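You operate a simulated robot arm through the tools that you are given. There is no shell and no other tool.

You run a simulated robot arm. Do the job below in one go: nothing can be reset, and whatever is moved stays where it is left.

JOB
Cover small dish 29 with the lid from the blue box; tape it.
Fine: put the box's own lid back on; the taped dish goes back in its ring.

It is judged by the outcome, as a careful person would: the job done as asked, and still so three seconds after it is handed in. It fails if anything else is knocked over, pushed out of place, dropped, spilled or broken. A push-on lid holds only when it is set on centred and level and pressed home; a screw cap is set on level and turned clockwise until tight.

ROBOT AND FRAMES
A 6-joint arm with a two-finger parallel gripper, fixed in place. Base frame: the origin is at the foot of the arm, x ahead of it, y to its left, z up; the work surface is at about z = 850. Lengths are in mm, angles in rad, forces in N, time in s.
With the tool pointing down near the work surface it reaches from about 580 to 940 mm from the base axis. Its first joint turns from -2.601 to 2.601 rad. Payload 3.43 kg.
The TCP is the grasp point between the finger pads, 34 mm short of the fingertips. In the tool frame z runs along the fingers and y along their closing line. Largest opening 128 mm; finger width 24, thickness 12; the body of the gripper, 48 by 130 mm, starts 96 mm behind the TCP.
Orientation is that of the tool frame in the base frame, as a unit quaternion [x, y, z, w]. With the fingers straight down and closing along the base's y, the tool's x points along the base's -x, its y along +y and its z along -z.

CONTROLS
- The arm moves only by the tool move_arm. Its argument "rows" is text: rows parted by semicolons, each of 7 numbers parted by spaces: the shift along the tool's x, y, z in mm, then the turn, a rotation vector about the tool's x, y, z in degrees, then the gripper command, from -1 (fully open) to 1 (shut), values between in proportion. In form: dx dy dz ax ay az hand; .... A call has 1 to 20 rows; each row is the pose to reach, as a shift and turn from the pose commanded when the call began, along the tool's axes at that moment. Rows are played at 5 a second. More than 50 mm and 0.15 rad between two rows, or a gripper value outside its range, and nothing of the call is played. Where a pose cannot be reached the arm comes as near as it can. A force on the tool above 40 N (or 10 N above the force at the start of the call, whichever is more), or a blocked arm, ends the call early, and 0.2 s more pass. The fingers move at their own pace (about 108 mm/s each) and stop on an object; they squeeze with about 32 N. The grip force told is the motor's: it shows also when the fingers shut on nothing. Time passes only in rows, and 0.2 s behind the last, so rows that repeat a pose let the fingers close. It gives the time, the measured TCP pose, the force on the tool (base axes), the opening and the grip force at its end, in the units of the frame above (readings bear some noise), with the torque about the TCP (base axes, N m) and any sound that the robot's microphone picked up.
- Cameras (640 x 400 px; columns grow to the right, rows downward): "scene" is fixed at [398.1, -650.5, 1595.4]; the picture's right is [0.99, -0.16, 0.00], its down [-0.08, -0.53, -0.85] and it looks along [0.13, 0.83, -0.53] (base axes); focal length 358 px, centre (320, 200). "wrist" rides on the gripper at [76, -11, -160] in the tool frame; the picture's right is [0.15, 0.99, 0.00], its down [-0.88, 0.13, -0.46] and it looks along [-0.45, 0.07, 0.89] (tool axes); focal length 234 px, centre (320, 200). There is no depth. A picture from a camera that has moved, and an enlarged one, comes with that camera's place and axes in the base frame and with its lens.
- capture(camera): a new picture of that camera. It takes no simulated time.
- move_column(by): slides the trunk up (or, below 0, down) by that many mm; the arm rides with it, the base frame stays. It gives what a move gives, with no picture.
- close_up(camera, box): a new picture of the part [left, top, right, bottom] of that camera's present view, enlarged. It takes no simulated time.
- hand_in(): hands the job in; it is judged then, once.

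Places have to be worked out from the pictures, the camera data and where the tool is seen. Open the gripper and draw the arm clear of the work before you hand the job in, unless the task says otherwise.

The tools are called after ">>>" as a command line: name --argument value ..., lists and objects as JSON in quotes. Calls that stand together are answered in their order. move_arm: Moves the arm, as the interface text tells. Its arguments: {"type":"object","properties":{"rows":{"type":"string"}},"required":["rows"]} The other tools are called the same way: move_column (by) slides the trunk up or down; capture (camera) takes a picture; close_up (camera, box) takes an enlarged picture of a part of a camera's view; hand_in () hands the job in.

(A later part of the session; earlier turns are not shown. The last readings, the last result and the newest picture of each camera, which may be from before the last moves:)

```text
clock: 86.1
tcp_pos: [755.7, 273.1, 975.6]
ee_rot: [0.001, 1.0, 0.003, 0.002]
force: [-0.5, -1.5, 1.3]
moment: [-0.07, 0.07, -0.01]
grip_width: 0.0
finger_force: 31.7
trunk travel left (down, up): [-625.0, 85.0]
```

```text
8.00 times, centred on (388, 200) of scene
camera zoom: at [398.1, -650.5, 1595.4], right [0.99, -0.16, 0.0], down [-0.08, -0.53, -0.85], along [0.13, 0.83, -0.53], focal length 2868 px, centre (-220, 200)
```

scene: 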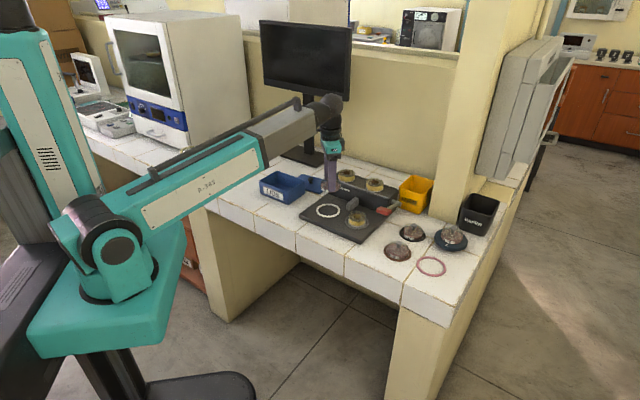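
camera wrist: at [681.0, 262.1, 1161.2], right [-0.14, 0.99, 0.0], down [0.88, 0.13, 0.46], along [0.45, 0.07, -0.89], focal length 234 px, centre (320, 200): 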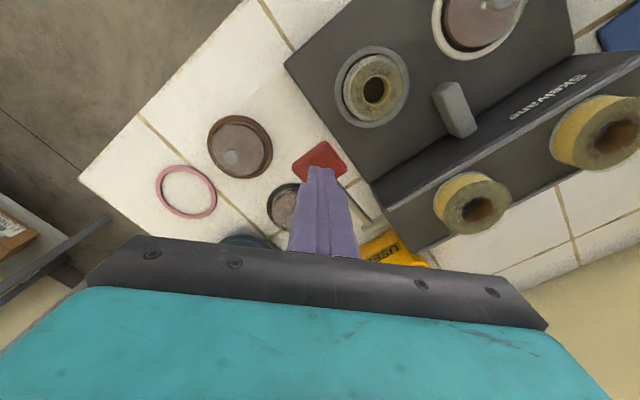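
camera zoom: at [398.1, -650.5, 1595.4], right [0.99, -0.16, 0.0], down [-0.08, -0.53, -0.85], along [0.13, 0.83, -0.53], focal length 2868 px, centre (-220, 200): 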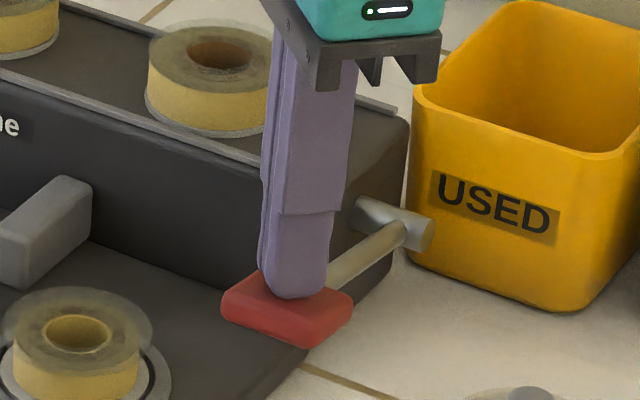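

Light contact at z ≈ 976. I press on downward in steps.

>>> move_arm --rows "0 0 3 0 0 0 1; 0 0 6 0 0 0 1; 0 0 9 0 0 0 1; 0 0 12 0 0 0 1; 0 0 15 0 0 0 1; 0 0 15 0 0 0 1"

>>> close_up --camera "scene" --box '[300, 160, 420, 240]'

```text
clock: 87.5
tcp_pos: [756.4, 272.8, 960.1]
ee_rot: [0.001, 1.0, 0.002, 0.001]
force: [0.4, -2.6, 2.6]
moment: [-0.09, 0.01, 0.02]
grip_width: 0.1
finger_force: 31.6
trunk travel left (down, up): [-625.0, 85.0]
```

```text
5.00 times, centred on (360, 200) of scene
camera zoom: at [398.1, -650.5, 1595.4], right [0.99, -0.16, 0.0], down [-0.08, -0.53, -0.85], along [0.13, 0.83, -0.53], focal length 1792 px, centre (120, 200)
```

zoom: 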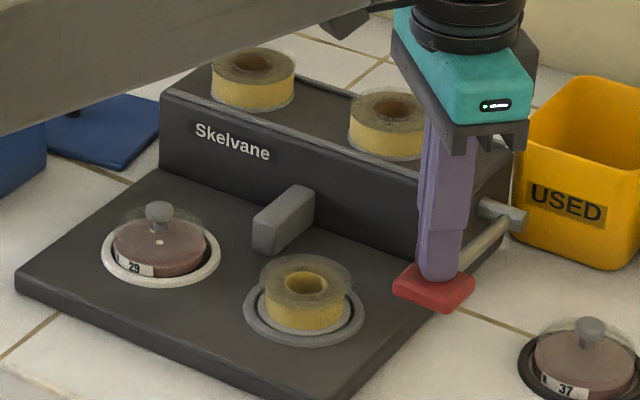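

The lever yields easily (about 3 N). I keep pressing down and watch what the machine does.

>>> move_arm --rows "0 0 4 0 0 0 1; 0 0 8 0 0 0 1; 0 0 12 0 0 0 1; 0 0 16 0 0 0 1; 0 0 20 0 0 0 1; 0 0 20 0 0 0 1"

>>> close_up --camera "scene" --box '[300, 160, 420, 240]'

```text
clock: 88.9
tcp_pos: [756.3, 273.4, 943.9]
ee_rot: [0.001, 1.0, 0.003, 0.004]
force: [4.0, 4.1, 31.6]
moment: [0.37, -0.56, 0.03]
grip_width: 0.0
finger_force: 32.3
trunk travel left (down, up): [-625.0, 85.0]
```

```text
5.00 times, centred on (360, 200) of scene
camera zoom: at [398.1, -650.5, 1595.4], right [0.99, -0.16, 0.0], down [-0.08, -0.53, -0.85], along [0.13, 0.83, -0.53], focal length 1792 px, centre (120, 200)
```

zoom: 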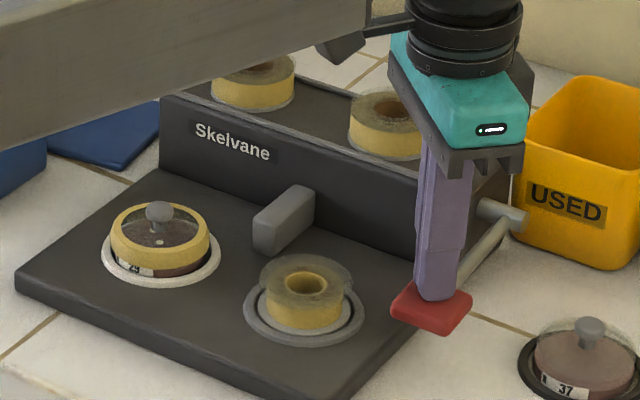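

The dish now carries a yellow band of tape, and the lever is at its stop. I ease off slowly to let the lever come back.

>>> move_arm --rows "0 0 -4 0 0 0 1; 0 0 -8 0 0 0 1; 0 0 -13 0 0 0 1; 0 0 -18 0 0 0 1; 0 0 -23 0 0 0 1; 0 0 -28 0 0 0 1; 0 0 -33 0 0 0 1; 0 0 -38 0 0 0 1; 0 0 -45 0 0 0 1; 0 0 -60 0 0 0 1; 0 0 -70 0 0 0 1; 0 0 -70 0 0 0 1"

>>> close_up --camera "scene" --box '[300, 160, 420, 240]'

>>> close_up --camera "scene" --box '[312, 185, 352, 220]'

```text
clock: 91.5
tcp_pos: [754.7, 271.8, 1009.4]
ee_rot: [0.001, 1.0, 0.002, 0.0]
force: [0.1, 0.6, -0.4]
moment: [0.03, 0.01, -0.01]
grip_width: 0.1
finger_force: 31.9
trunk travel left (down, up): [-625.0, 85.0]
```

```text
5.00 times, centred on (360, 200) of scene
camera zoom: at [398.1, -650.5, 1595.4], right [0.99, -0.16, 0.0], down [-0.08, -0.53, -0.85], along [0.13, 0.83, -0.53], focal length 1792 px, centre (120, 200)
```

zoom: 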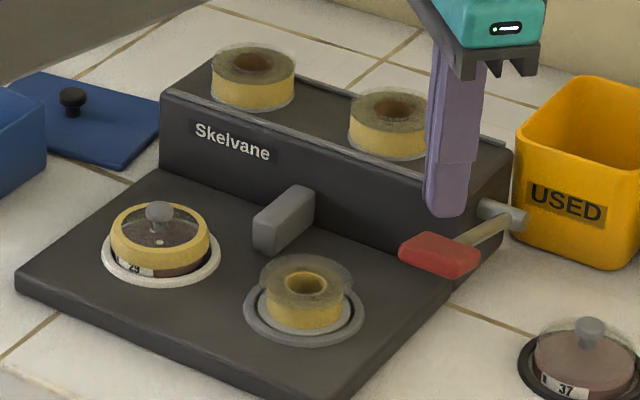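

```text
11.43 times, centred on (332, 202) of scene
camera zoom: at [398.1, -650.5, 1595.4], right [0.99, -0.16, 0.0], down [-0.08, -0.53, -0.85], along [0.13, 0.83, -0.53], focal length 4097 px, centre (183, 171)
```

zoom: 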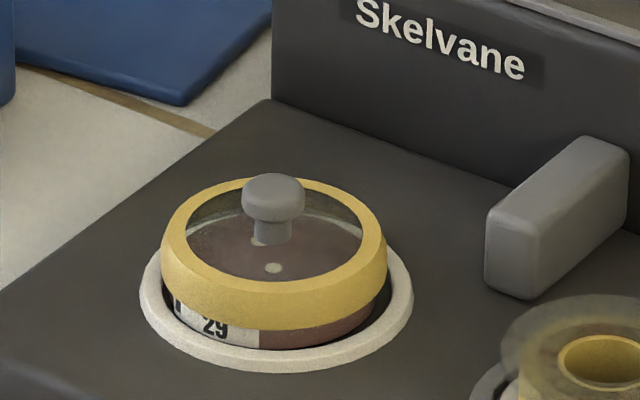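

The lever sprang back and dish 29 has a full, even tape band. I move back over the dish with the fingers opened to about 88 mm.

>>> move_arm --rows "8 7 0 0 0 0 1; 30 25 0 0 0 0 1; 58 48 0 0 0 0 1; 86 71 0 0 0 0 0.5; 114 95 0 0 0 0 0; 140 117 2 0 0 0 -0.375; 156 130 6 0 0 0 -0.375; 160 134 8 0 0 0 -0.375; 160 134 8 0 0 0 -0.375"

>>> capture --camera "wrist"

>>> close_up --camera "wrist" --box '[265, 95, 375, 205]'

```text
clock: 93.5
tcp_pos: [597.2, 408.2, 1002.6]
ee_rot: [0.001, 1.0, 0.002, 0.002]
force: [-1.1, 0.0, 0.1]
moment: [0.02, -0.01, 0.0]
grip_width: 87.8
finger_force: 0.1
trunk travel left (down, up): [-625.0, 85.0]
```

```text
taken
camera wrist: at [521.5, 397.3, 1162.9], right [-0.14, 0.99, 0.0], down [0.88, 0.13, 0.46], along [0.45, 0.07, -0.89], focal length 234 px, centre (320, 200)
```

wrist: 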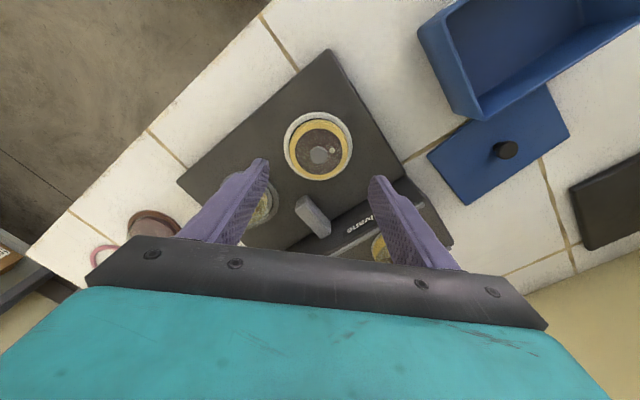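

```text
3.64 times, centred on (320, 150) of wrist
camera zoom: at [521.5, 397.3, 1162.9], right [-0.14, 0.99, 0.0], down [0.88, 0.13, 0.46], along [0.45, 0.07, -0.89], focal length 852 px, centre (320, 382)
```

zoom: 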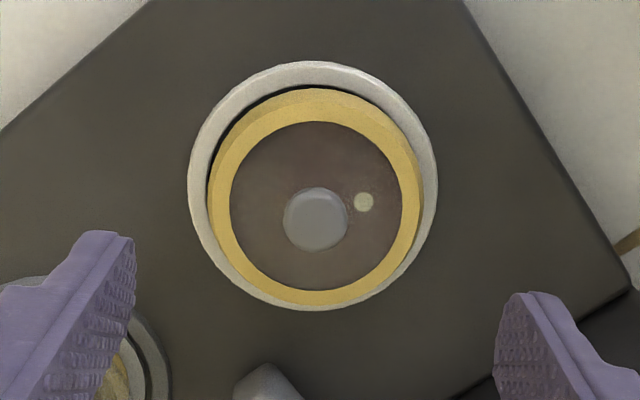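

The taped dish lies at tool (+3.6, −1.7). I correct and descend part way, then measure again before gripping.

>>> move_arm --rows "3.6 -2.2 0 0 0 0 -0.375; 3.6 -2.2 15 0 0 0 -0.375; 3.6 -2.2 35 0 0 0 -0.375; 3.6 -2.2 55 0 0 0 -0.375; 3.6 -2.2 68 0 0 0 -0.375; 3.6 -2.2 68 0 0 0 -0.375"

>>> close_up --camera "wrist" --box '[265, 105, 375, 225]'

>>> close_up --camera "scene" --box '[305, 165, 365, 220]'

```text
clock: 94.9
tcp_pos: [592.5, 406.6, 934.4]
ee_rot: [0.0, 1.0, 0.001, 0.002]
force: [0.0, -0.4, -0.1]
moment: [-0.01, -0.02, -0.02]
grip_width: 88.0
finger_force: 0.1
trunk travel left (down, up): [-625.0, 85.0]
```

```text
3.33 times, centred on (320, 165) of wrist
camera zoom: at [516.9, 394.8, 1094.7], right [-0.14, 0.99, 0.0], down [0.88, 0.13, 0.46], along [0.45, 0.07, -0.89], focal length 781 px, centre (320, 317)
```

zoom: 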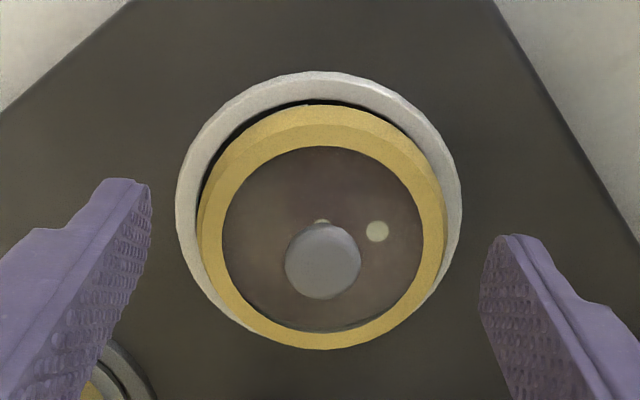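

```text
7.27 times, centred on (335, 192) of scene
camera zoom: at [398.1, -650.5, 1595.4], right [0.99, -0.16, 0.0], down [-0.08, -0.53, -0.85], along [0.13, 0.83, -0.53], focal length 2607 px, centre (211, 254)
```

zoom: 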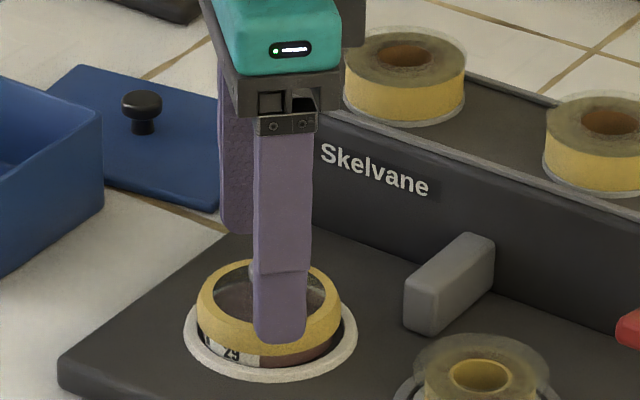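

Now at tool (≈−2, +1.3). I trim x by −2 and y by +0.8 and descend to grip height.

>>> move_arm --rows "-2 0.8 0 0 0 0 -0.375; -2 0.8 7 0 0 0 -0.375; -2 0.8 14 0 0 0 -0.375; -2 0.8 19 0 0 0 -0.375; -2 0.8 21 0 0 0 -0.375; -2 0.8 21 0 0 0 -0.375"

>>> close_up --camera "wrist" --box '[265, 105, 375, 225]'

>>> close_up --camera "scene" --box '[305, 165, 365, 220]'

```text
clock: 96.3
tcp_pos: [594.3, 406.0, 913.2]
ee_rot: [0.001, 1.0, 0.003, 0.002]
force: [0.3, -0.9, -0.6]
moment: [0.04, -0.03, -0.04]
grip_width: 88.3
finger_force: 0.0
trunk travel left (down, up): [-625.0, 85.0]
```

```text
3.33 times, centred on (320, 165) of wrist
camera zoom: at [519.7, 394.6, 1073.7], right [-0.14, 0.99, 0.0], down [0.88, 0.13, 0.46], along [0.45, 0.07, -0.89], focal length 781 px, centre (320, 317)
```

zoom: 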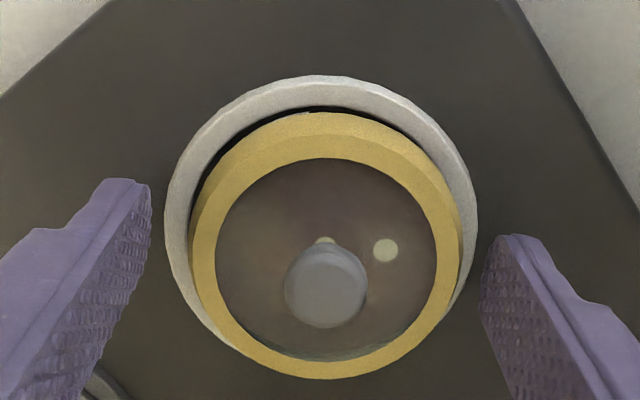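

```text
7.27 times, centred on (335, 192) of scene
camera zoom: at [398.1, -650.5, 1595.4], right [0.99, -0.16, 0.0], down [-0.08, -0.53, -0.85], along [0.13, 0.83, -0.53], focal length 2607 px, centre (211, 254)
```

zoom: 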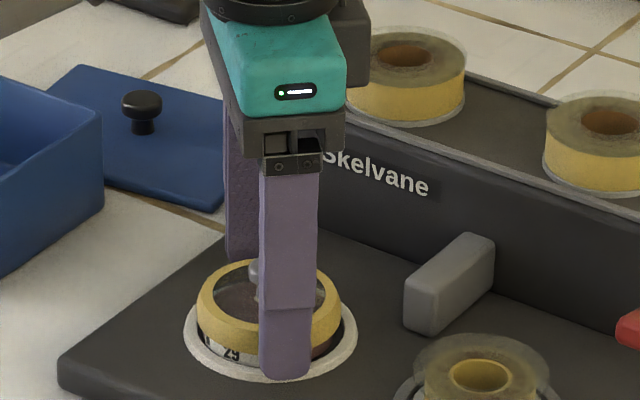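

The dish is about 1.5 mm toward +y of the finger centre. I shift by that and close gently on the taped dish.

>>> move_arm --rows "0.6 1.4 0.5 0 0 0 -0.375; 0.6 1.4 0.5 0 0 0 -0.25; 0.6 1.4 0.5 0 0 0 -0.18; 0.6 1.4 0.5 0 0 0 -0.12; 0.6 1.4 0.5 0 0 0 -0.07; 0.6 1.4 0.5 0 0 0 0; 0.6 1.4 0.5 0 0 0 0.1; 0.6 1.4 0.5 0 0 0 0.2; 0.6 1.4 0.5 0 0 0 0.3; 0.6 1.4 0.5 0 0 0 0.3"

>>> close_up --camera "wrist" --box '[265, 105, 375, 225]'

>>> close_up --camera "scene" --box '[305, 165, 365, 220]'

```text
clock: 98.5
tcp_pos: [594.9, 407.4, 912.4]
ee_rot: [0.0, 1.0, 0.002, 0.001]
force: [0.3, 0.1, 0.1]
moment: [0.0, 0.02, -0.02]
grip_width: 66.1
finger_force: 32.5
trunk travel left (down, up): [-625.0, 85.0]
```

```text
3.33 times, centred on (320, 165) of wrist
camera zoom: at [518.9, 396.3, 1073.2], right [-0.14, 0.99, 0.0], down [0.88, 0.13, 0.46], along [0.45, 0.07, -0.89], focal length 781 px, centre (320, 317)
```

zoom: 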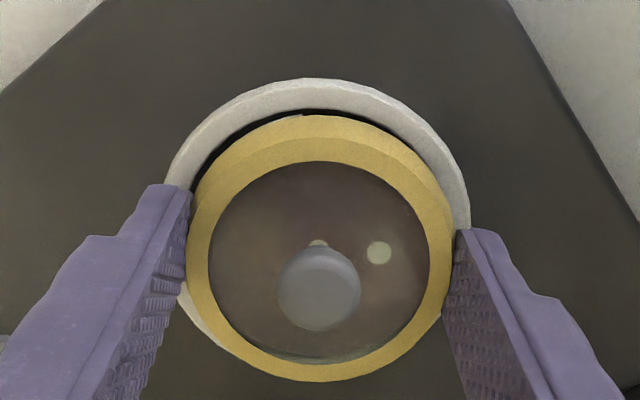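

```text
7.27 times, centred on (335, 192) of scene
camera zoom: at [398.1, -650.5, 1595.4], right [0.99, -0.16, 0.0], down [-0.08, -0.53, -0.85], along [0.13, 0.83, -0.53], focal length 2607 px, centre (211, 254)
```

zoom: 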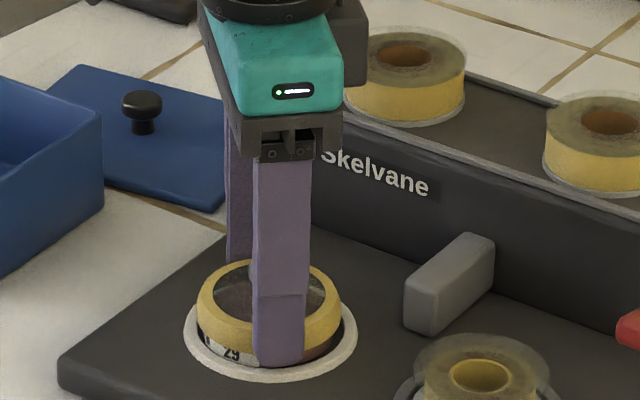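

Gripped at 66 mm. I lift slowly and check that dish, lid and tape come up together.

>>> move_arm --rows "0 0 -1.5 0 0 0 0.3; 0 0 -3 0 0 0 0.3; 0 0 -5 0 0 0 0.3; 0 0 -8 0 0 0 0.3; 0 0 -12 0 0 0 0.3; 0 0 -18 0 0 0 0.3; 0 0 -25 0 0 0 0.3; 0 0 -25 0 0 0 0.3"

>>> close_up --camera "scene" --box '[305, 165, 365, 220]'

>>> close_up --camera "wrist" --box '[265, 105, 375, 225]'

```text
clock: 100.3
tcp_pos: [594.0, 408.2, 937.3]
ee_rot: [0.001, 1.0, 0.003, 0.001]
force: [0.0, 0.5, -2.0]
moment: [0.01, 0.03, -0.01]
grip_width: 66.6
finger_force: 32.1
trunk travel left (down, up): [-625.0, 85.0]
```

```text
7.27 times, centred on (335, 192) of scene
camera zoom: at [398.1, -650.5, 1595.4], right [0.99, -0.16, 0.0], down [-0.08, -0.53, -0.85], along [0.13, 0.83, -0.53], focal length 2607 px, centre (211, 254)
```

zoom: 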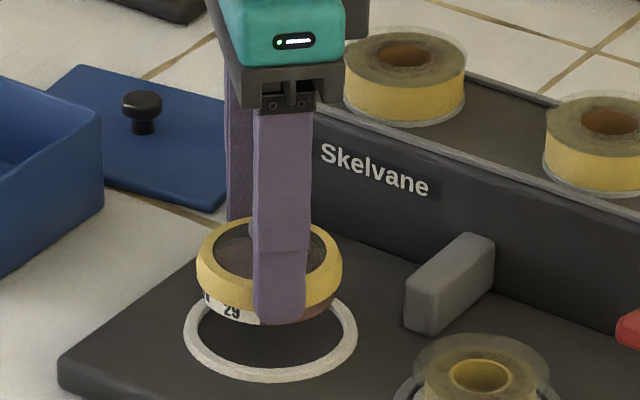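

```text
3.33 times, centred on (320, 165) of wrist
camera zoom: at [518.8, 396.3, 1098.1], right [-0.14, 0.99, 0.0], down [0.88, 0.13, 0.46], along [0.45, 0.07, -0.89], focal length 781 px, centre (320, 317)
```

zoom: 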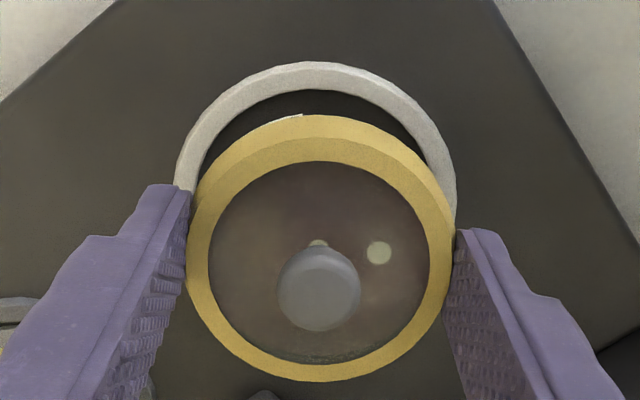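

All together and level. I carry the taped dish back toward its pink ring at travel height.

>>> move_arm --rows "0 0 -15 0 0 0 0.3; 0 0 -36 0 0 0 0.3; 0 0 -58 0 0 0 0.3; -5 -6 -73 0 0 0 0.3; -18 -22 -73 0 0 0 0.3; -35 -43 -73 0 0 0 0.3; -53 -64 -73 0 0 0 0.3; -71 -86 -73 0 0 0 0.3; -89 -108 -73 0 0 0 0.3; -107 -130 -73 0 0 0 0.3; -125 -152 -73 0 0 0 0.3; -143 -174 -73 0 0 0 0.3; -161 -195 -73 0 0 0 0.3; -179 -217 -73 0 0 0 0.3; -197 -239 -73 0 0 0 0.3; -215 -261 -73 0 0 0 0.3; -232 -282 -73 0 0 0 0.3; -247 -300 -73 0 0 0 0.3; -257 -312 -73 0 0 0 0.3; -260 -316 -73 0 0 0 0.3"

>>> capture --camera "wrist"

>>> close_up --camera "wrist" --box '[260, 90, 385, 200]'

```text
clock: 104.5
tcp_pos: [852.5, 90.6, 1009.6]
ee_rot: [0.001, 1.0, 0.003, 0.002]
force: [-0.3, -0.4, -0.9]
moment: [0.01, 0.0, 0.0]
grip_width: 66.3
finger_force: 31.7
trunk travel left (down, up): [-625.0, 85.0]
```

```text
taken
camera wrist: at [777.9, 79.3, 1170.7], right [-0.15, 0.99, 0.0], down [0.88, 0.13, 0.46], along [0.45, 0.07, -0.89], focal length 234 px, centre (320, 200)
```

wrist: 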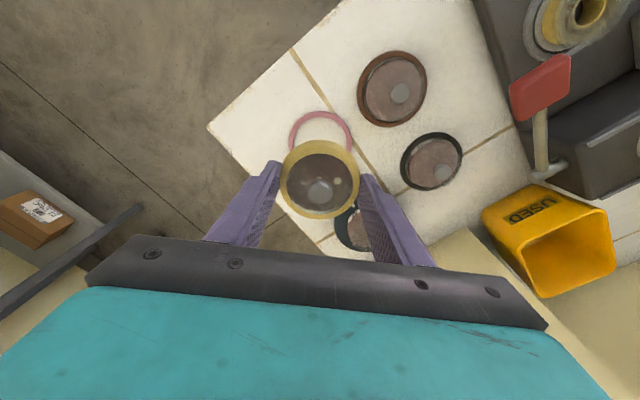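

```text
3.64 times, centred on (322, 145) of wrist
camera zoom: at [777.9, 79.3, 1170.7], right [-0.15, 0.99, 0.0], down [0.88, 0.13, 0.46], along [0.45, 0.07, -0.89], focal length 852 px, centre (311, 400)
```

zoom: 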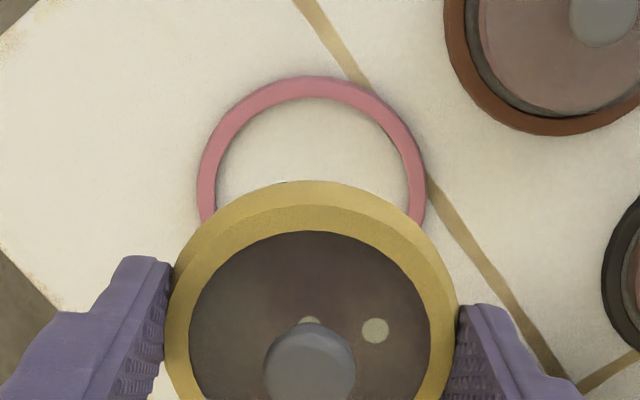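

Ring at tool (+0.2, +0.9), held dish at (+0.9, +0.1). I shift accordingly and lower to about 28 mm above the seat, then re-measure.

>>> move_arm --rows "-0.7 0.8 8 0 0 0 0.3; -0.7 0.8 22 0 0 0 0.3; -0.7 0.8 40 0 0 0 0.3; -0.7 0.8 58 0 0 0 0.3; -0.7 0.8 74 0 0 0 0.3; -0.7 0.8 86 0 0 0 0.3; -0.7 0.8 90 0 0 0 0.3; -0.7 0.8 90 0 0 0 0.3"

>>> close_up --camera "wrist" --box '[265, 95, 375, 205]'

>>> close_up --camera "scene" --box '[405, 230, 465, 285]'

```text
clock: 106.3
tcp_pos: [854.1, 93.3, 919.4]
ee_rot: [0.001, 1.0, 0.002, 0.002]
force: [-0.3, -0.6, 0.0]
moment: [0.01, 0.01, -0.01]
grip_width: 66.3
finger_force: 32.0
trunk travel left (down, up): [-625.0, 85.0]
```

```text
3.64 times, centred on (320, 150) of wrist
camera zoom: at [779.2, 81.4, 1079.7], right [-0.14, 0.99, 0.0], down [0.88, 0.13, 0.46], along [0.45, 0.07, -0.89], focal length 852 px, centre (320, 382)
```

zoom: 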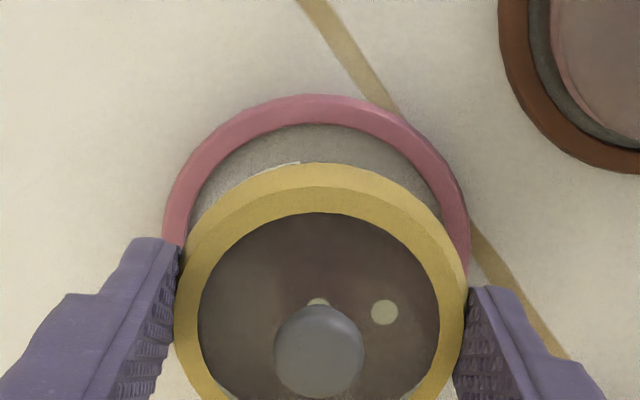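

```text
7.27 times, centred on (435, 258) of scene
camera zoom: at [398.1, -650.5, 1595.4], right [0.99, -0.16, 0.0], down [-0.08, -0.53, -0.85], along [0.13, 0.83, -0.53], focal length 2607 px, centre (-516, -218)
```

zoom: 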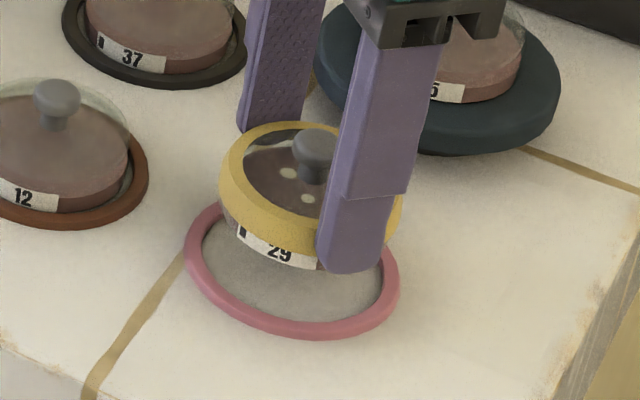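

Offset is now small: (+0.7, −0.35). I correct and come down to about 8 mm above the seat.

>>> move_arm --rows "0.7 -0.3 0 0 0 0 0.3; 0.7 -0.3 6 0 0 0 0.3; 0.7 -0.3 12 0 0 0 0.3; 0.7 -0.3 18 0 0 0 0.3; 0.7 -0.3 20 0 0 0 0.3; 0.7 -0.3 20 0 0 0 0.3"

>>> close_up --camera "wrist" --box '[265, 95, 375, 205]'

>>> close_up --camera "scene" --box '[405, 230, 465, 285]'

```text
clock: 107.7
tcp_pos: [853.6, 90.8, 900.4]
ee_rot: [0.001, 1.0, 0.002, 0.002]
force: [-0.1, 0.1, -3.9]
moment: [0.03, 0.03, 0.02]
grip_width: 66.4
finger_force: 32.5
trunk travel left (down, up): [-625.0, 85.0]
```

```text
3.64 times, centred on (320, 150) of wrist
camera zoom: at [779.2, 80.6, 1059.7], right [-0.14, 0.99, 0.0], down [0.88, 0.13, 0.46], along [0.45, 0.07, -0.89], focal length 852 px, centre (320, 382)
```

zoom: 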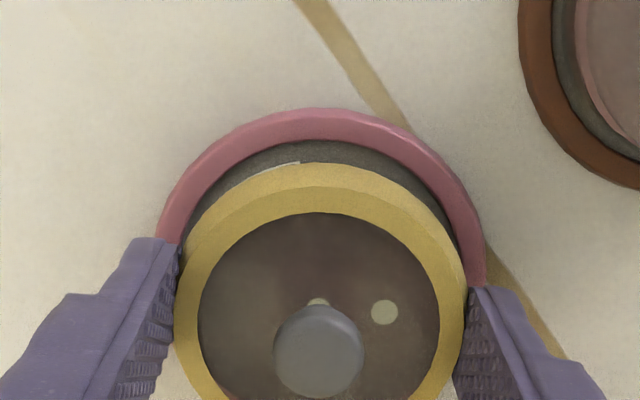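

```text
7.27 times, centred on (435, 258) of scene
camera zoom: at [398.1, -650.5, 1595.4], right [0.99, -0.16, 0.0], down [-0.08, -0.53, -0.85], along [0.13, 0.83, -0.53], focal length 2607 px, centre (-516, -218)
```

zoom: 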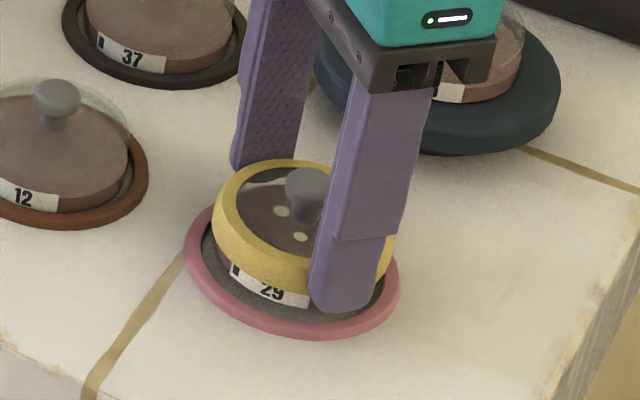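

Ring minus dish is about (+0.8, +0.9) now. I trim that and lower on, feeling for the seat.

>>> move_arm --rows "0.6 0.8 0 0 0 0 0.3; 0.6 0.8 2 0 0 0 0.3; 0.6 0.8 4 0 0 0 0.3; 0.6 0.8 5 0 0 0 0.3; 0.6 0.8 5 0 0 0 0.3"

>>> close_up --camera "wrist" --box '[265, 95, 375, 205]'

>>> close_up --camera "scene" --box '[405, 230, 465, 285]'

```text
clock: 108.9
tcp_pos: [853.9, 92.0, 893.8]
ee_rot: [0.001, 1.0, 0.003, 0.001]
force: [0.2, -0.3, -2.8]
moment: [-0.01, -0.02, 0.01]
grip_width: 66.4
finger_force: 31.9
trunk travel left (down, up): [-625.0, 85.0]
```

```text
3.64 times, centred on (320, 150) of wrist
camera zoom: at [778.3, 81.3, 1054.9], right [-0.14, 0.99, 0.0], down [0.88, 0.13, 0.46], along [0.45, 0.07, -0.89], focal length 852 px, centre (320, 382)
```

zoom: 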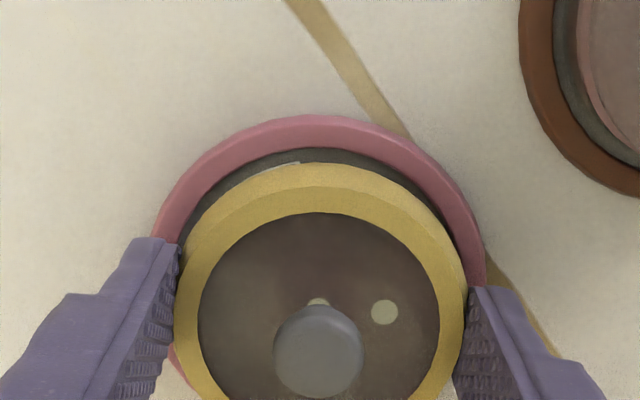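

```text
7.27 times, centred on (435, 258) of scene
camera zoom: at [398.1, -650.5, 1595.4], right [0.99, -0.16, 0.0], down [-0.08, -0.53, -0.85], along [0.13, 0.83, -0.53], focal length 2607 px, centre (-516, -218)
```

zoom: 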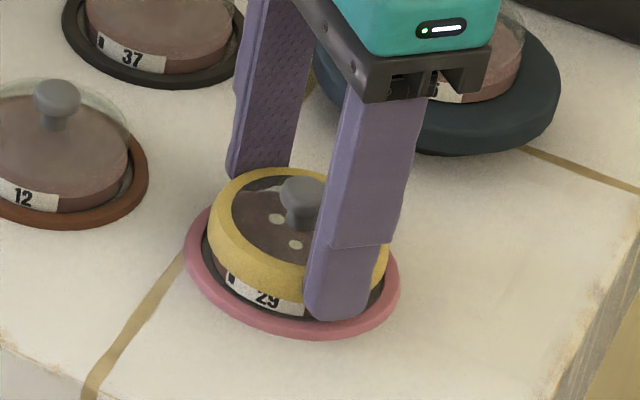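

Centred within 0.3 mm. I lower the last few millimetres until the dish rests.

>>> move_arm --rows "0 0.2 1 0 0 0 0.3; 0 0.2 2 0 0 0 0.3; 0 0.2 3 0 0 0 0.3; 0 0.2 3 0 0 0 0.3"

```text
clock: 109.9
tcp_pos: [852.7, 93.3, 894.1]
ee_rot: [0.001, 1.0, 0.002, 0.001]
force: [1.7, 0.1, 5.2]
moment: [-0.17, -0.02, 0.01]
grip_width: 66.2
finger_force: 32.3
trunk travel left (down, up): [-625.0, 85.0]
```

Contact 5 N at about z 893. I check that the dish bottom is inside the ring and not on its edge.

>>> close_up --camera "wrist" --box '[265, 95, 375, 205]'

>>> close_up --camera "scene" --box '[410, 240, 450, 280]'

```text
3.64 times, centred on (320, 150) of wrist
camera zoom: at [778.2, 81.8, 1053.2], right [-0.14, 0.99, 0.0], down [0.88, 0.13, 0.46], along [0.45, 0.07, -0.89], focal length 852 px, centre (320, 382)
```

zoom: 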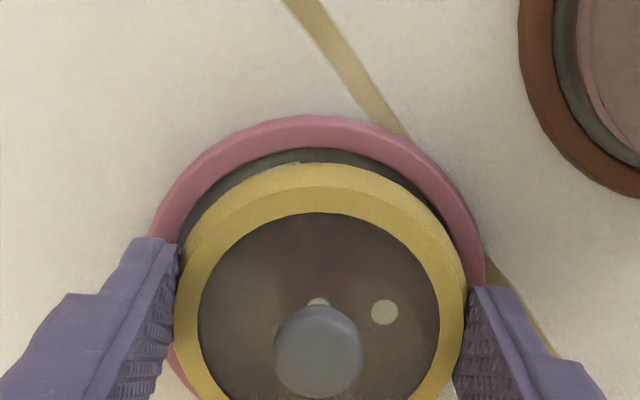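

```text
10.00 times, centred on (430, 260) of scene
camera zoom: at [398.1, -650.5, 1595.4], right [0.99, -0.16, 0.0], down [-0.08, -0.53, -0.85], along [0.13, 0.83, -0.53], focal length 3585 px, centre (-780, -400)
```

zoom: 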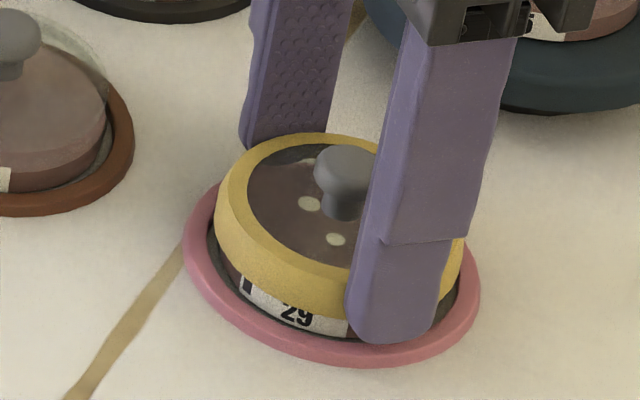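

The contact is on the −y side only (moment), so the dish may hang slightly tilted. I lower another millimetre and watch.

>>> move_arm --rows "0 0.3 0.5 0 0 0 0.3; 0 0.3 1 0 0 0 0.3; 0 0.3 1.5 0 0 0 0.3; 0 0.3 1.5 0 0 0 0.3"

>>> close_up --camera "scene" --box '[410, 240, 450, 280]'

>>> close_up --camera "wrist" --box '[265, 95, 375, 205]'

```text
clock: 110.9
tcp_pos: [853.7, 93.1, 893.2]
ee_rot: [0.001, 1.0, 0.002, 0.003]
force: [6.8, -1.9, 17.7]
moment: [-0.14, 0.01, 0.05]
grip_width: 66.4
finger_force: 32.2
trunk travel left (down, up): [-625.0, 85.0]
```

```text
10.00 times, centred on (430, 260) of scene
camera zoom: at [398.1, -650.5, 1595.4], right [0.99, -0.16, 0.0], down [-0.08, -0.53, -0.85], along [0.13, 0.83, -0.53], focal length 3585 px, centre (-780, -400)
```

zoom: 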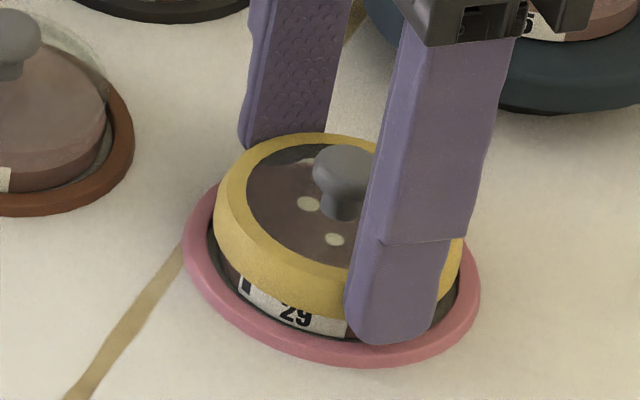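

```text
3.64 times, centred on (320, 150) of wrist
camera zoom: at [777.6, 81.9, 1052.9], right [-0.14, 0.99, 0.0], down [0.88, 0.13, 0.46], along [0.46, 0.07, -0.89], focal length 852 px, centre (320, 382)
```

zoom: 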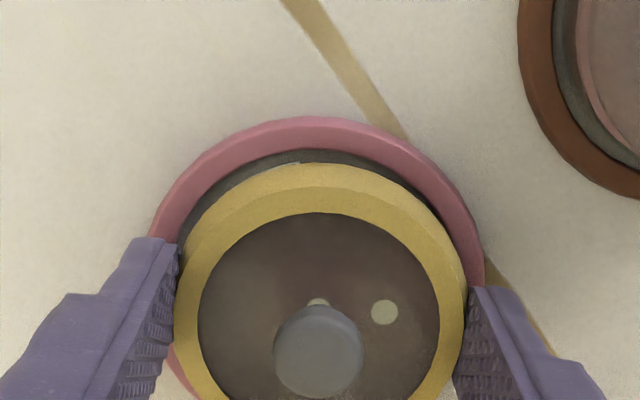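

17.7 N with the moment arm now near centre, and the height matches the original seat: the dish rests in its ring. I relieve the force, open and rise.

>>> move_arm --rows "0 0 -1.5 0 0 0 0.3; 0 0 -1.8 0 0 0 0.05; 0 0 -1.8 0 0 0 -0.1; 0 0 -1.8 0 0 0 -0.25; 0 0 -1.8 0 0 0 -0.4; 0 0 -10 0 0 0 -0.4; 0 0 -30 0 0 0 -0.4; 0 0 -60 0 0 0 -0.4; 0 0 -100 0 0 0 -0.4; 0 0 -110 0 0 0 -0.4"

>>> close_up --camera "scene" --box '[380, 215, 460, 285]'

>>> close_up --camera "scene" --box '[414, 244, 446, 280]'

>>> close_up --camera "wrist" --box '[265, 90, 375, 200]'

```text
clock: 113.1
tcp_pos: [853.6, 93.8, 1000.6]
ee_rot: [0.0, 1.0, 0.003, 0.002]
force: [-0.5, -0.3, 0.2]
moment: [0.02, -0.02, 0.02]
grip_width: 89.4
finger_force: 0.0
trunk travel left (down, up): [-625.0, 85.0]
```

```text
5.71 times, centred on (420, 250) of scene
camera zoom: at [398.1, -650.5, 1595.4], right [0.99, -0.16, 0.0], down [-0.08, -0.53, -0.85], along [0.13, 0.83, -0.53], focal length 2048 px, centre (-251, -86)
```

zoom: 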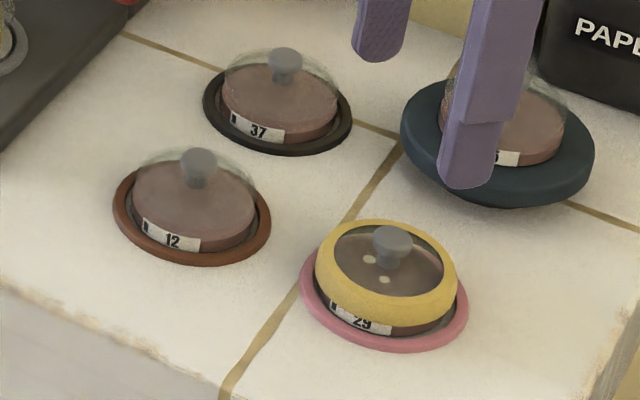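

```text
11.11 times, centred on (430, 262) of scene
camera zoom: at [398.1, -650.5, 1595.4], right [0.99, -0.16, 0.0], down [-0.08, -0.53, -0.85], along [0.13, 0.83, -0.53], focal length 3983 px, centre (-902, -489)
```

zoom: 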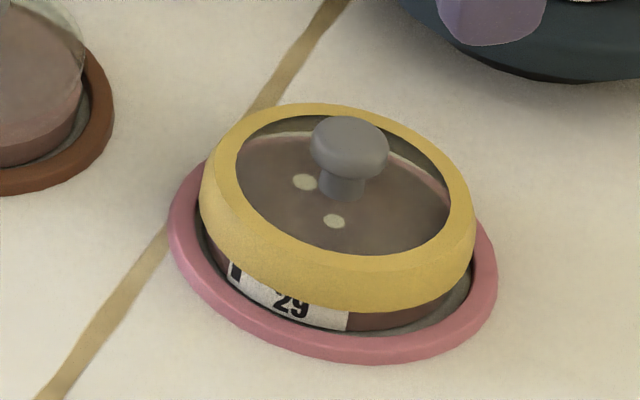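

```text
3.64 times, centred on (320, 145) of wrist
camera zoom: at [777.3, 82.2, 1161.1], right [-0.14, 0.99, 0.0], down [0.88, 0.13, 0.46], along [0.45, 0.07, -0.89], focal length 852 px, centre (320, 400)
```

zoom: 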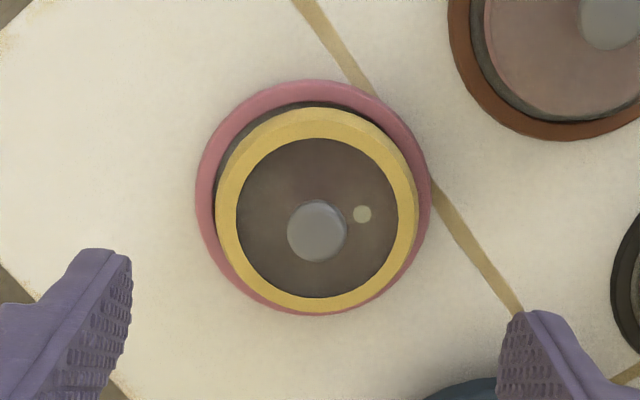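

The taped dish is back in its ring. To be sure it sits flat on the ring's floor, I close the fingers and touch the knob's top lightly to check its height (expected contact near TCP z 923).

>>> move_arm --rows "0 -2 0 0 0 0 0.3; 0 -2 0 0 0 0 0.8; 0 -2 0 0 0 0 1; 0 -2 20 0 0 0 1; 0 -2 40 0 0 0 1; 0 -2 60 0 0 0 1; 0 -2 70 0 0 0 1; 0 -2 70 0 0 0 1"

>>> close_up --camera "wrist" --box '[265, 105, 375, 215]'

>>> close_up --camera "scene" --box '[410, 235, 450, 280]'

```text
clock: 114.9
tcp_pos: [853.4, 93.7, 931.1]
ee_rot: [0.002, 1.0, 0.004, 0.001]
force: [0.4, -0.3, 0.1]
moment: [-0.02, -0.02, 0.01]
grip_width: 0.0
finger_force: 31.7
trunk travel left (down, up): [-625.0, 85.0]
```

```text
3.64 times, centred on (320, 160) of wrist
camera zoom: at [777.3, 81.4, 1090.7], right [-0.14, 0.99, 0.0], down [0.88, 0.13, 0.46], along [0.45, 0.07, -0.89], focal length 852 px, centre (320, 346)
```

zoom: 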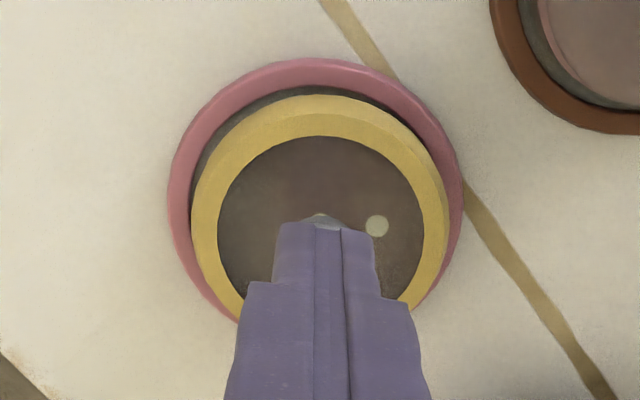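

```text
8.89 times, centred on (430, 258) of scene
camera zoom: at [398.1, -650.5, 1595.4], right [0.99, -0.16, 0.0], down [-0.08, -0.53, -0.85], along [0.13, 0.83, -0.53], focal length 3186 px, centre (-658, -311)
```

zoom: 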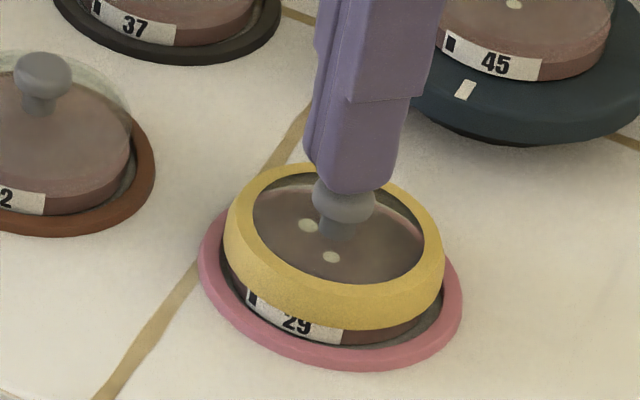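

Well aligned over the knob. I touch down gently.

>>> move_arm --rows "0 -1 3 0 0 0 1; 0 -1 5 0 0 0 1; 0 -1 6 0 0 0 1; 0 -1 7 0 0 0 1; 0 -1 7 0 0 0 1"

```text
clock: 116.1
tcp_pos: [853.2, 90.3, 923.5]
ee_rot: [0.001, 1.0, 0.003, 0.002]
force: [0.3, -0.8, 2.8]
moment: [-0.02, -0.02, -0.02]
grip_width: 0.0
finger_force: 32.5
trunk travel left (down, up): [-625.0, 85.0]
```

Contact exactly at z 923.5, so the dish sits flat in its ring with the lid home. Now the box's own lid: I rise and travel at z ≈ 1040 to above its knob near (562, 654).

>>> move_arm --rows "0 0 -10 0 0 0 1; 0 0 -45 0 0 0 1; 0 0 -85 0 0 0 1; 8 16 -116 0 0 0 1; 28 54 -116 0 0 0 1; 49 95 -116 0 0 0 1; 70 136 -116 0 0 0 1; 91 177 -116 0 0 0 1; 112 217 -116 0 0 0 1; 133 258 -116 0 0 0 1; 154 299 -116 0 0 0 1; 175 340 -116 0 0 0 1; 196 380 -116 0 0 0 1; 217 421 -116 0 0 0 1; 238 462 -116 0 0 0 0.6; 259 502 -116 0 0 0 0.2; 277 537 -116 0 0 0 0.2; 288 558 -116 0 0 0 0.2; 291 563 -110 0 0 0 0.2; 291 563 -110 0 0 0 0.2"

>>> capture --camera "wrist"

>>> close_up --camera "wrist" --box '[230, 60, 410, 230]'

>>> capture --camera "scene"

```text
clock: 120.3
tcp_pos: [563.4, 652.9, 1033.6]
ee_rot: [0.0, 1.0, 0.003, 0.001]
force: [0.2, 0.1, 0.2]
moment: [0.03, -0.01, -0.01]
grip_width: 51.4
finger_force: 0.1
trunk travel left (down, up): [-625.0, 85.0]
```

```text
taken
camera wrist: at [487.6, 641.3, 1194.9], right [-0.14, 0.99, 0.0], down [0.88, 0.13, 0.46], along [0.45, 0.07, -0.89], focal length 234 px, centre (320, 200)
```

wrist: 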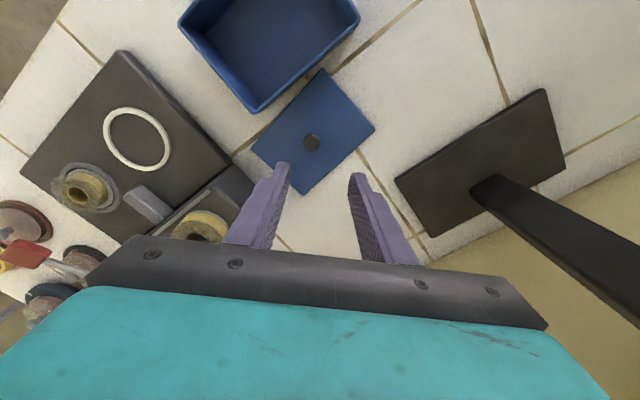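

```text
2.35 times, centred on (320, 145) of wrist
camera zoom: at [487.6, 641.3, 1194.9], right [-0.14, 0.99, 0.0], down [0.88, 0.13, 0.46], along [0.45, 0.07, -0.89], focal length 551 px, centre (320, 329)
```

zoom: 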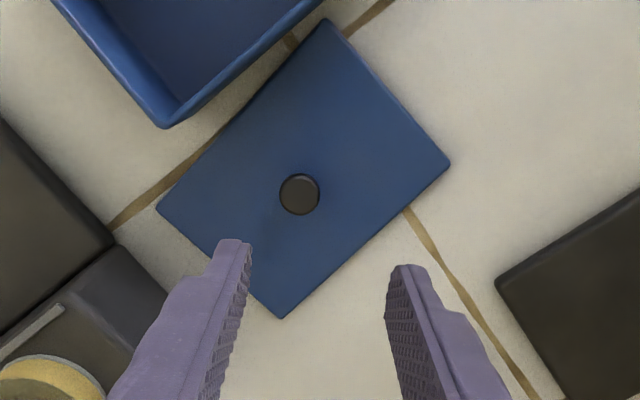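

```text
taken
```

scene: 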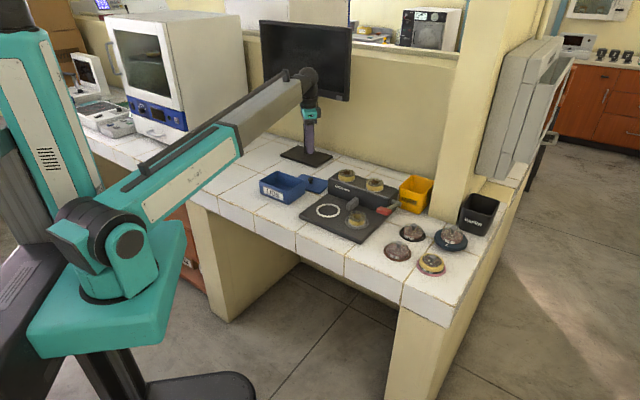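

The box lid's knob is at tool (+2.5, −12.2) and the lid stands turned about 8° relative to the box. I move over the knob and descend part way.

>>> move_arm --rows "1.2 -6 0 0 0 0 0.2; 2.5 -12.2 5 0 0 0 0.2; 2.5 -12.2 30 0 0 0 0.2; 2.5 -12.2 60 0 0 0 0.2; 2.5 -12.2 90 0 0 0 0.2; 2.5 -12.2 108 0 0 0 0.2; 2.5 -12.2 108 0 0 0 0.2"

>>> close_up --camera "wrist" --box '[230, 60, 410, 230]'

>>> close_up --camera "scene" --box '[255, 130, 345, 210]'

```text
clock: 121.9
tcp_pos: [560.2, 642.4, 927.1]
ee_rot: [0.001, 1.0, 0.002, 0.001]
force: [0.6, 0.0, 0.9]
moment: [0.01, 0.02, -0.03]
grip_width: 50.9
finger_force: 0.1
trunk travel left (down, up): [-625.0, 85.0]
```

```text
2.35 times, centred on (320, 145) of wrist
camera zoom: at [484.5, 631.6, 1086.7], right [-0.14, 0.99, 0.0], down [0.88, 0.13, 0.46], along [0.45, 0.07, -0.89], focal length 551 px, centre (320, 329)
```

zoom: 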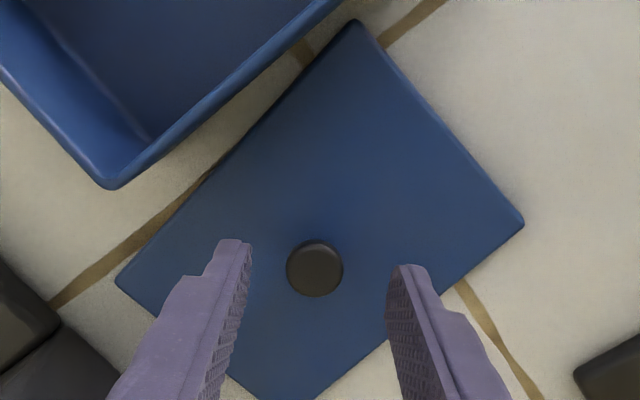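

```text
5.00 times, centred on (300, 170) of scene
camera zoom: at [398.1, -650.5, 1595.4], right [0.99, -0.16, 0.0], down [-0.08, -0.53, -0.85], along [0.13, 0.83, -0.53], focal length 1792 px, centre (420, 350)
```

zoom: 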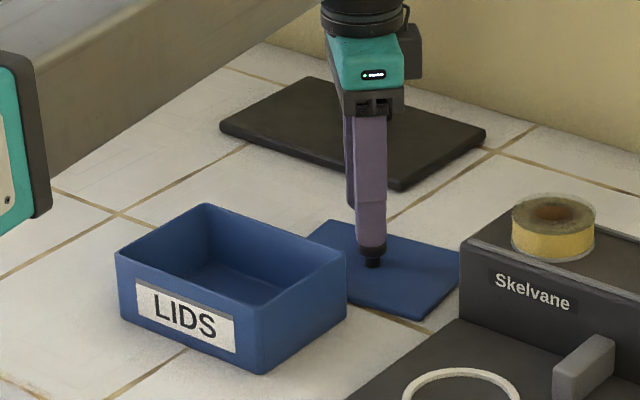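

Knob is at tool (−1.4, −1.9). I correct and descend to the grip height found before (z ≈ 892).

>>> move_arm --rows "-1.4 -2.3 5 0 0 0 0.2; -1.4 -2.3 15 0 0 0 0.2; -1.4 -2.3 24 0 0 0 0.2; -1.4 -2.3 30 0 0 0 0.2; -1.4 -2.3 33 0 0 0 0.2; -1.4 -2.3 33 0 0 0 0.2"

>>> close_up --camera "wrist" --box '[230, 60, 410, 230]'

```text
clock: 123.3
tcp_pos: [561.6, 640.3, 892.9]
ee_rot: [0.001, 1.0, 0.003, 0.001]
force: [0.6, 0.2, -0.6]
moment: [0.0, 0.01, -0.02]
grip_width: 51.1
finger_force: 0.1
trunk travel left (down, up): [-625.0, 85.0]
```

```text
2.35 times, centred on (320, 145) of wrist
camera zoom: at [486.4, 628.7, 1054.0], right [-0.14, 0.99, 0.0], down [0.88, 0.13, 0.46], along [0.45, 0.07, -0.89], focal length 551 px, centre (320, 329)
```

zoom: 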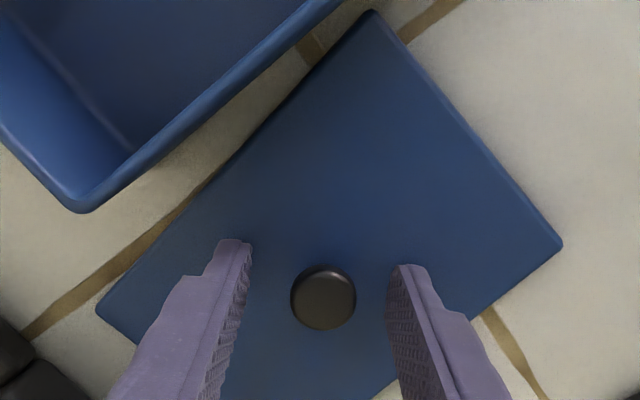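

Knob is 1–1.5 mm toward +y of the finger centre. I shift 1 mm and close.

>>> move_arm --rows "0 1.1 0.5 0 0 0 0.2; 0 1.1 0.5 0 0 0 0.4; 0 1.1 0.5 0 0 0 0.55; 0 1.1 0.5 0 0 0 0.65; 0 1.1 0.5 0 0 0 0.8; 0 1.1 0.5 0 0 0 1; 0 1.1 0.5 0 0 0 1; 0 1.1 0.5 0 0 0 1"

>>> close_up --camera "wrist" --box '[230, 60, 410, 230]'

```text
clock: 125.1
tcp_pos: [562.6, 641.6, 893.6]
ee_rot: [0.001, 1.0, 0.003, 0.001]
force: [0.7, -0.4, -0.1]
moment: [0.02, -0.02, -0.02]
grip_width: 21.4
finger_force: 31.8
trunk travel left (down, up): [-625.0, 85.0]
```

```text
2.35 times, centred on (320, 145) of wrist
camera zoom: at [486.4, 630.0, 1053.8], right [-0.14, 0.99, 0.0], down [0.88, 0.13, 0.46], along [0.45, 0.07, -0.89], focal length 551 px, centre (320, 329)
```

zoom: 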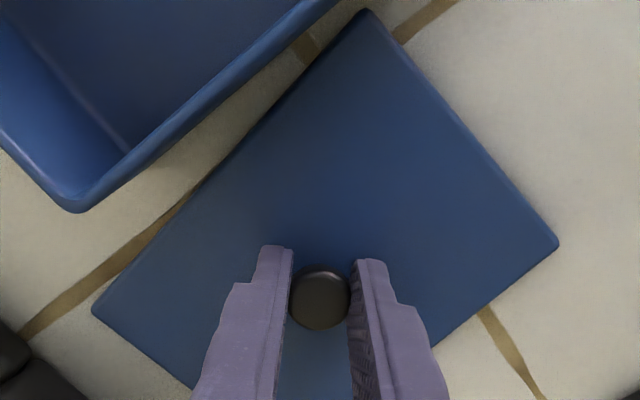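

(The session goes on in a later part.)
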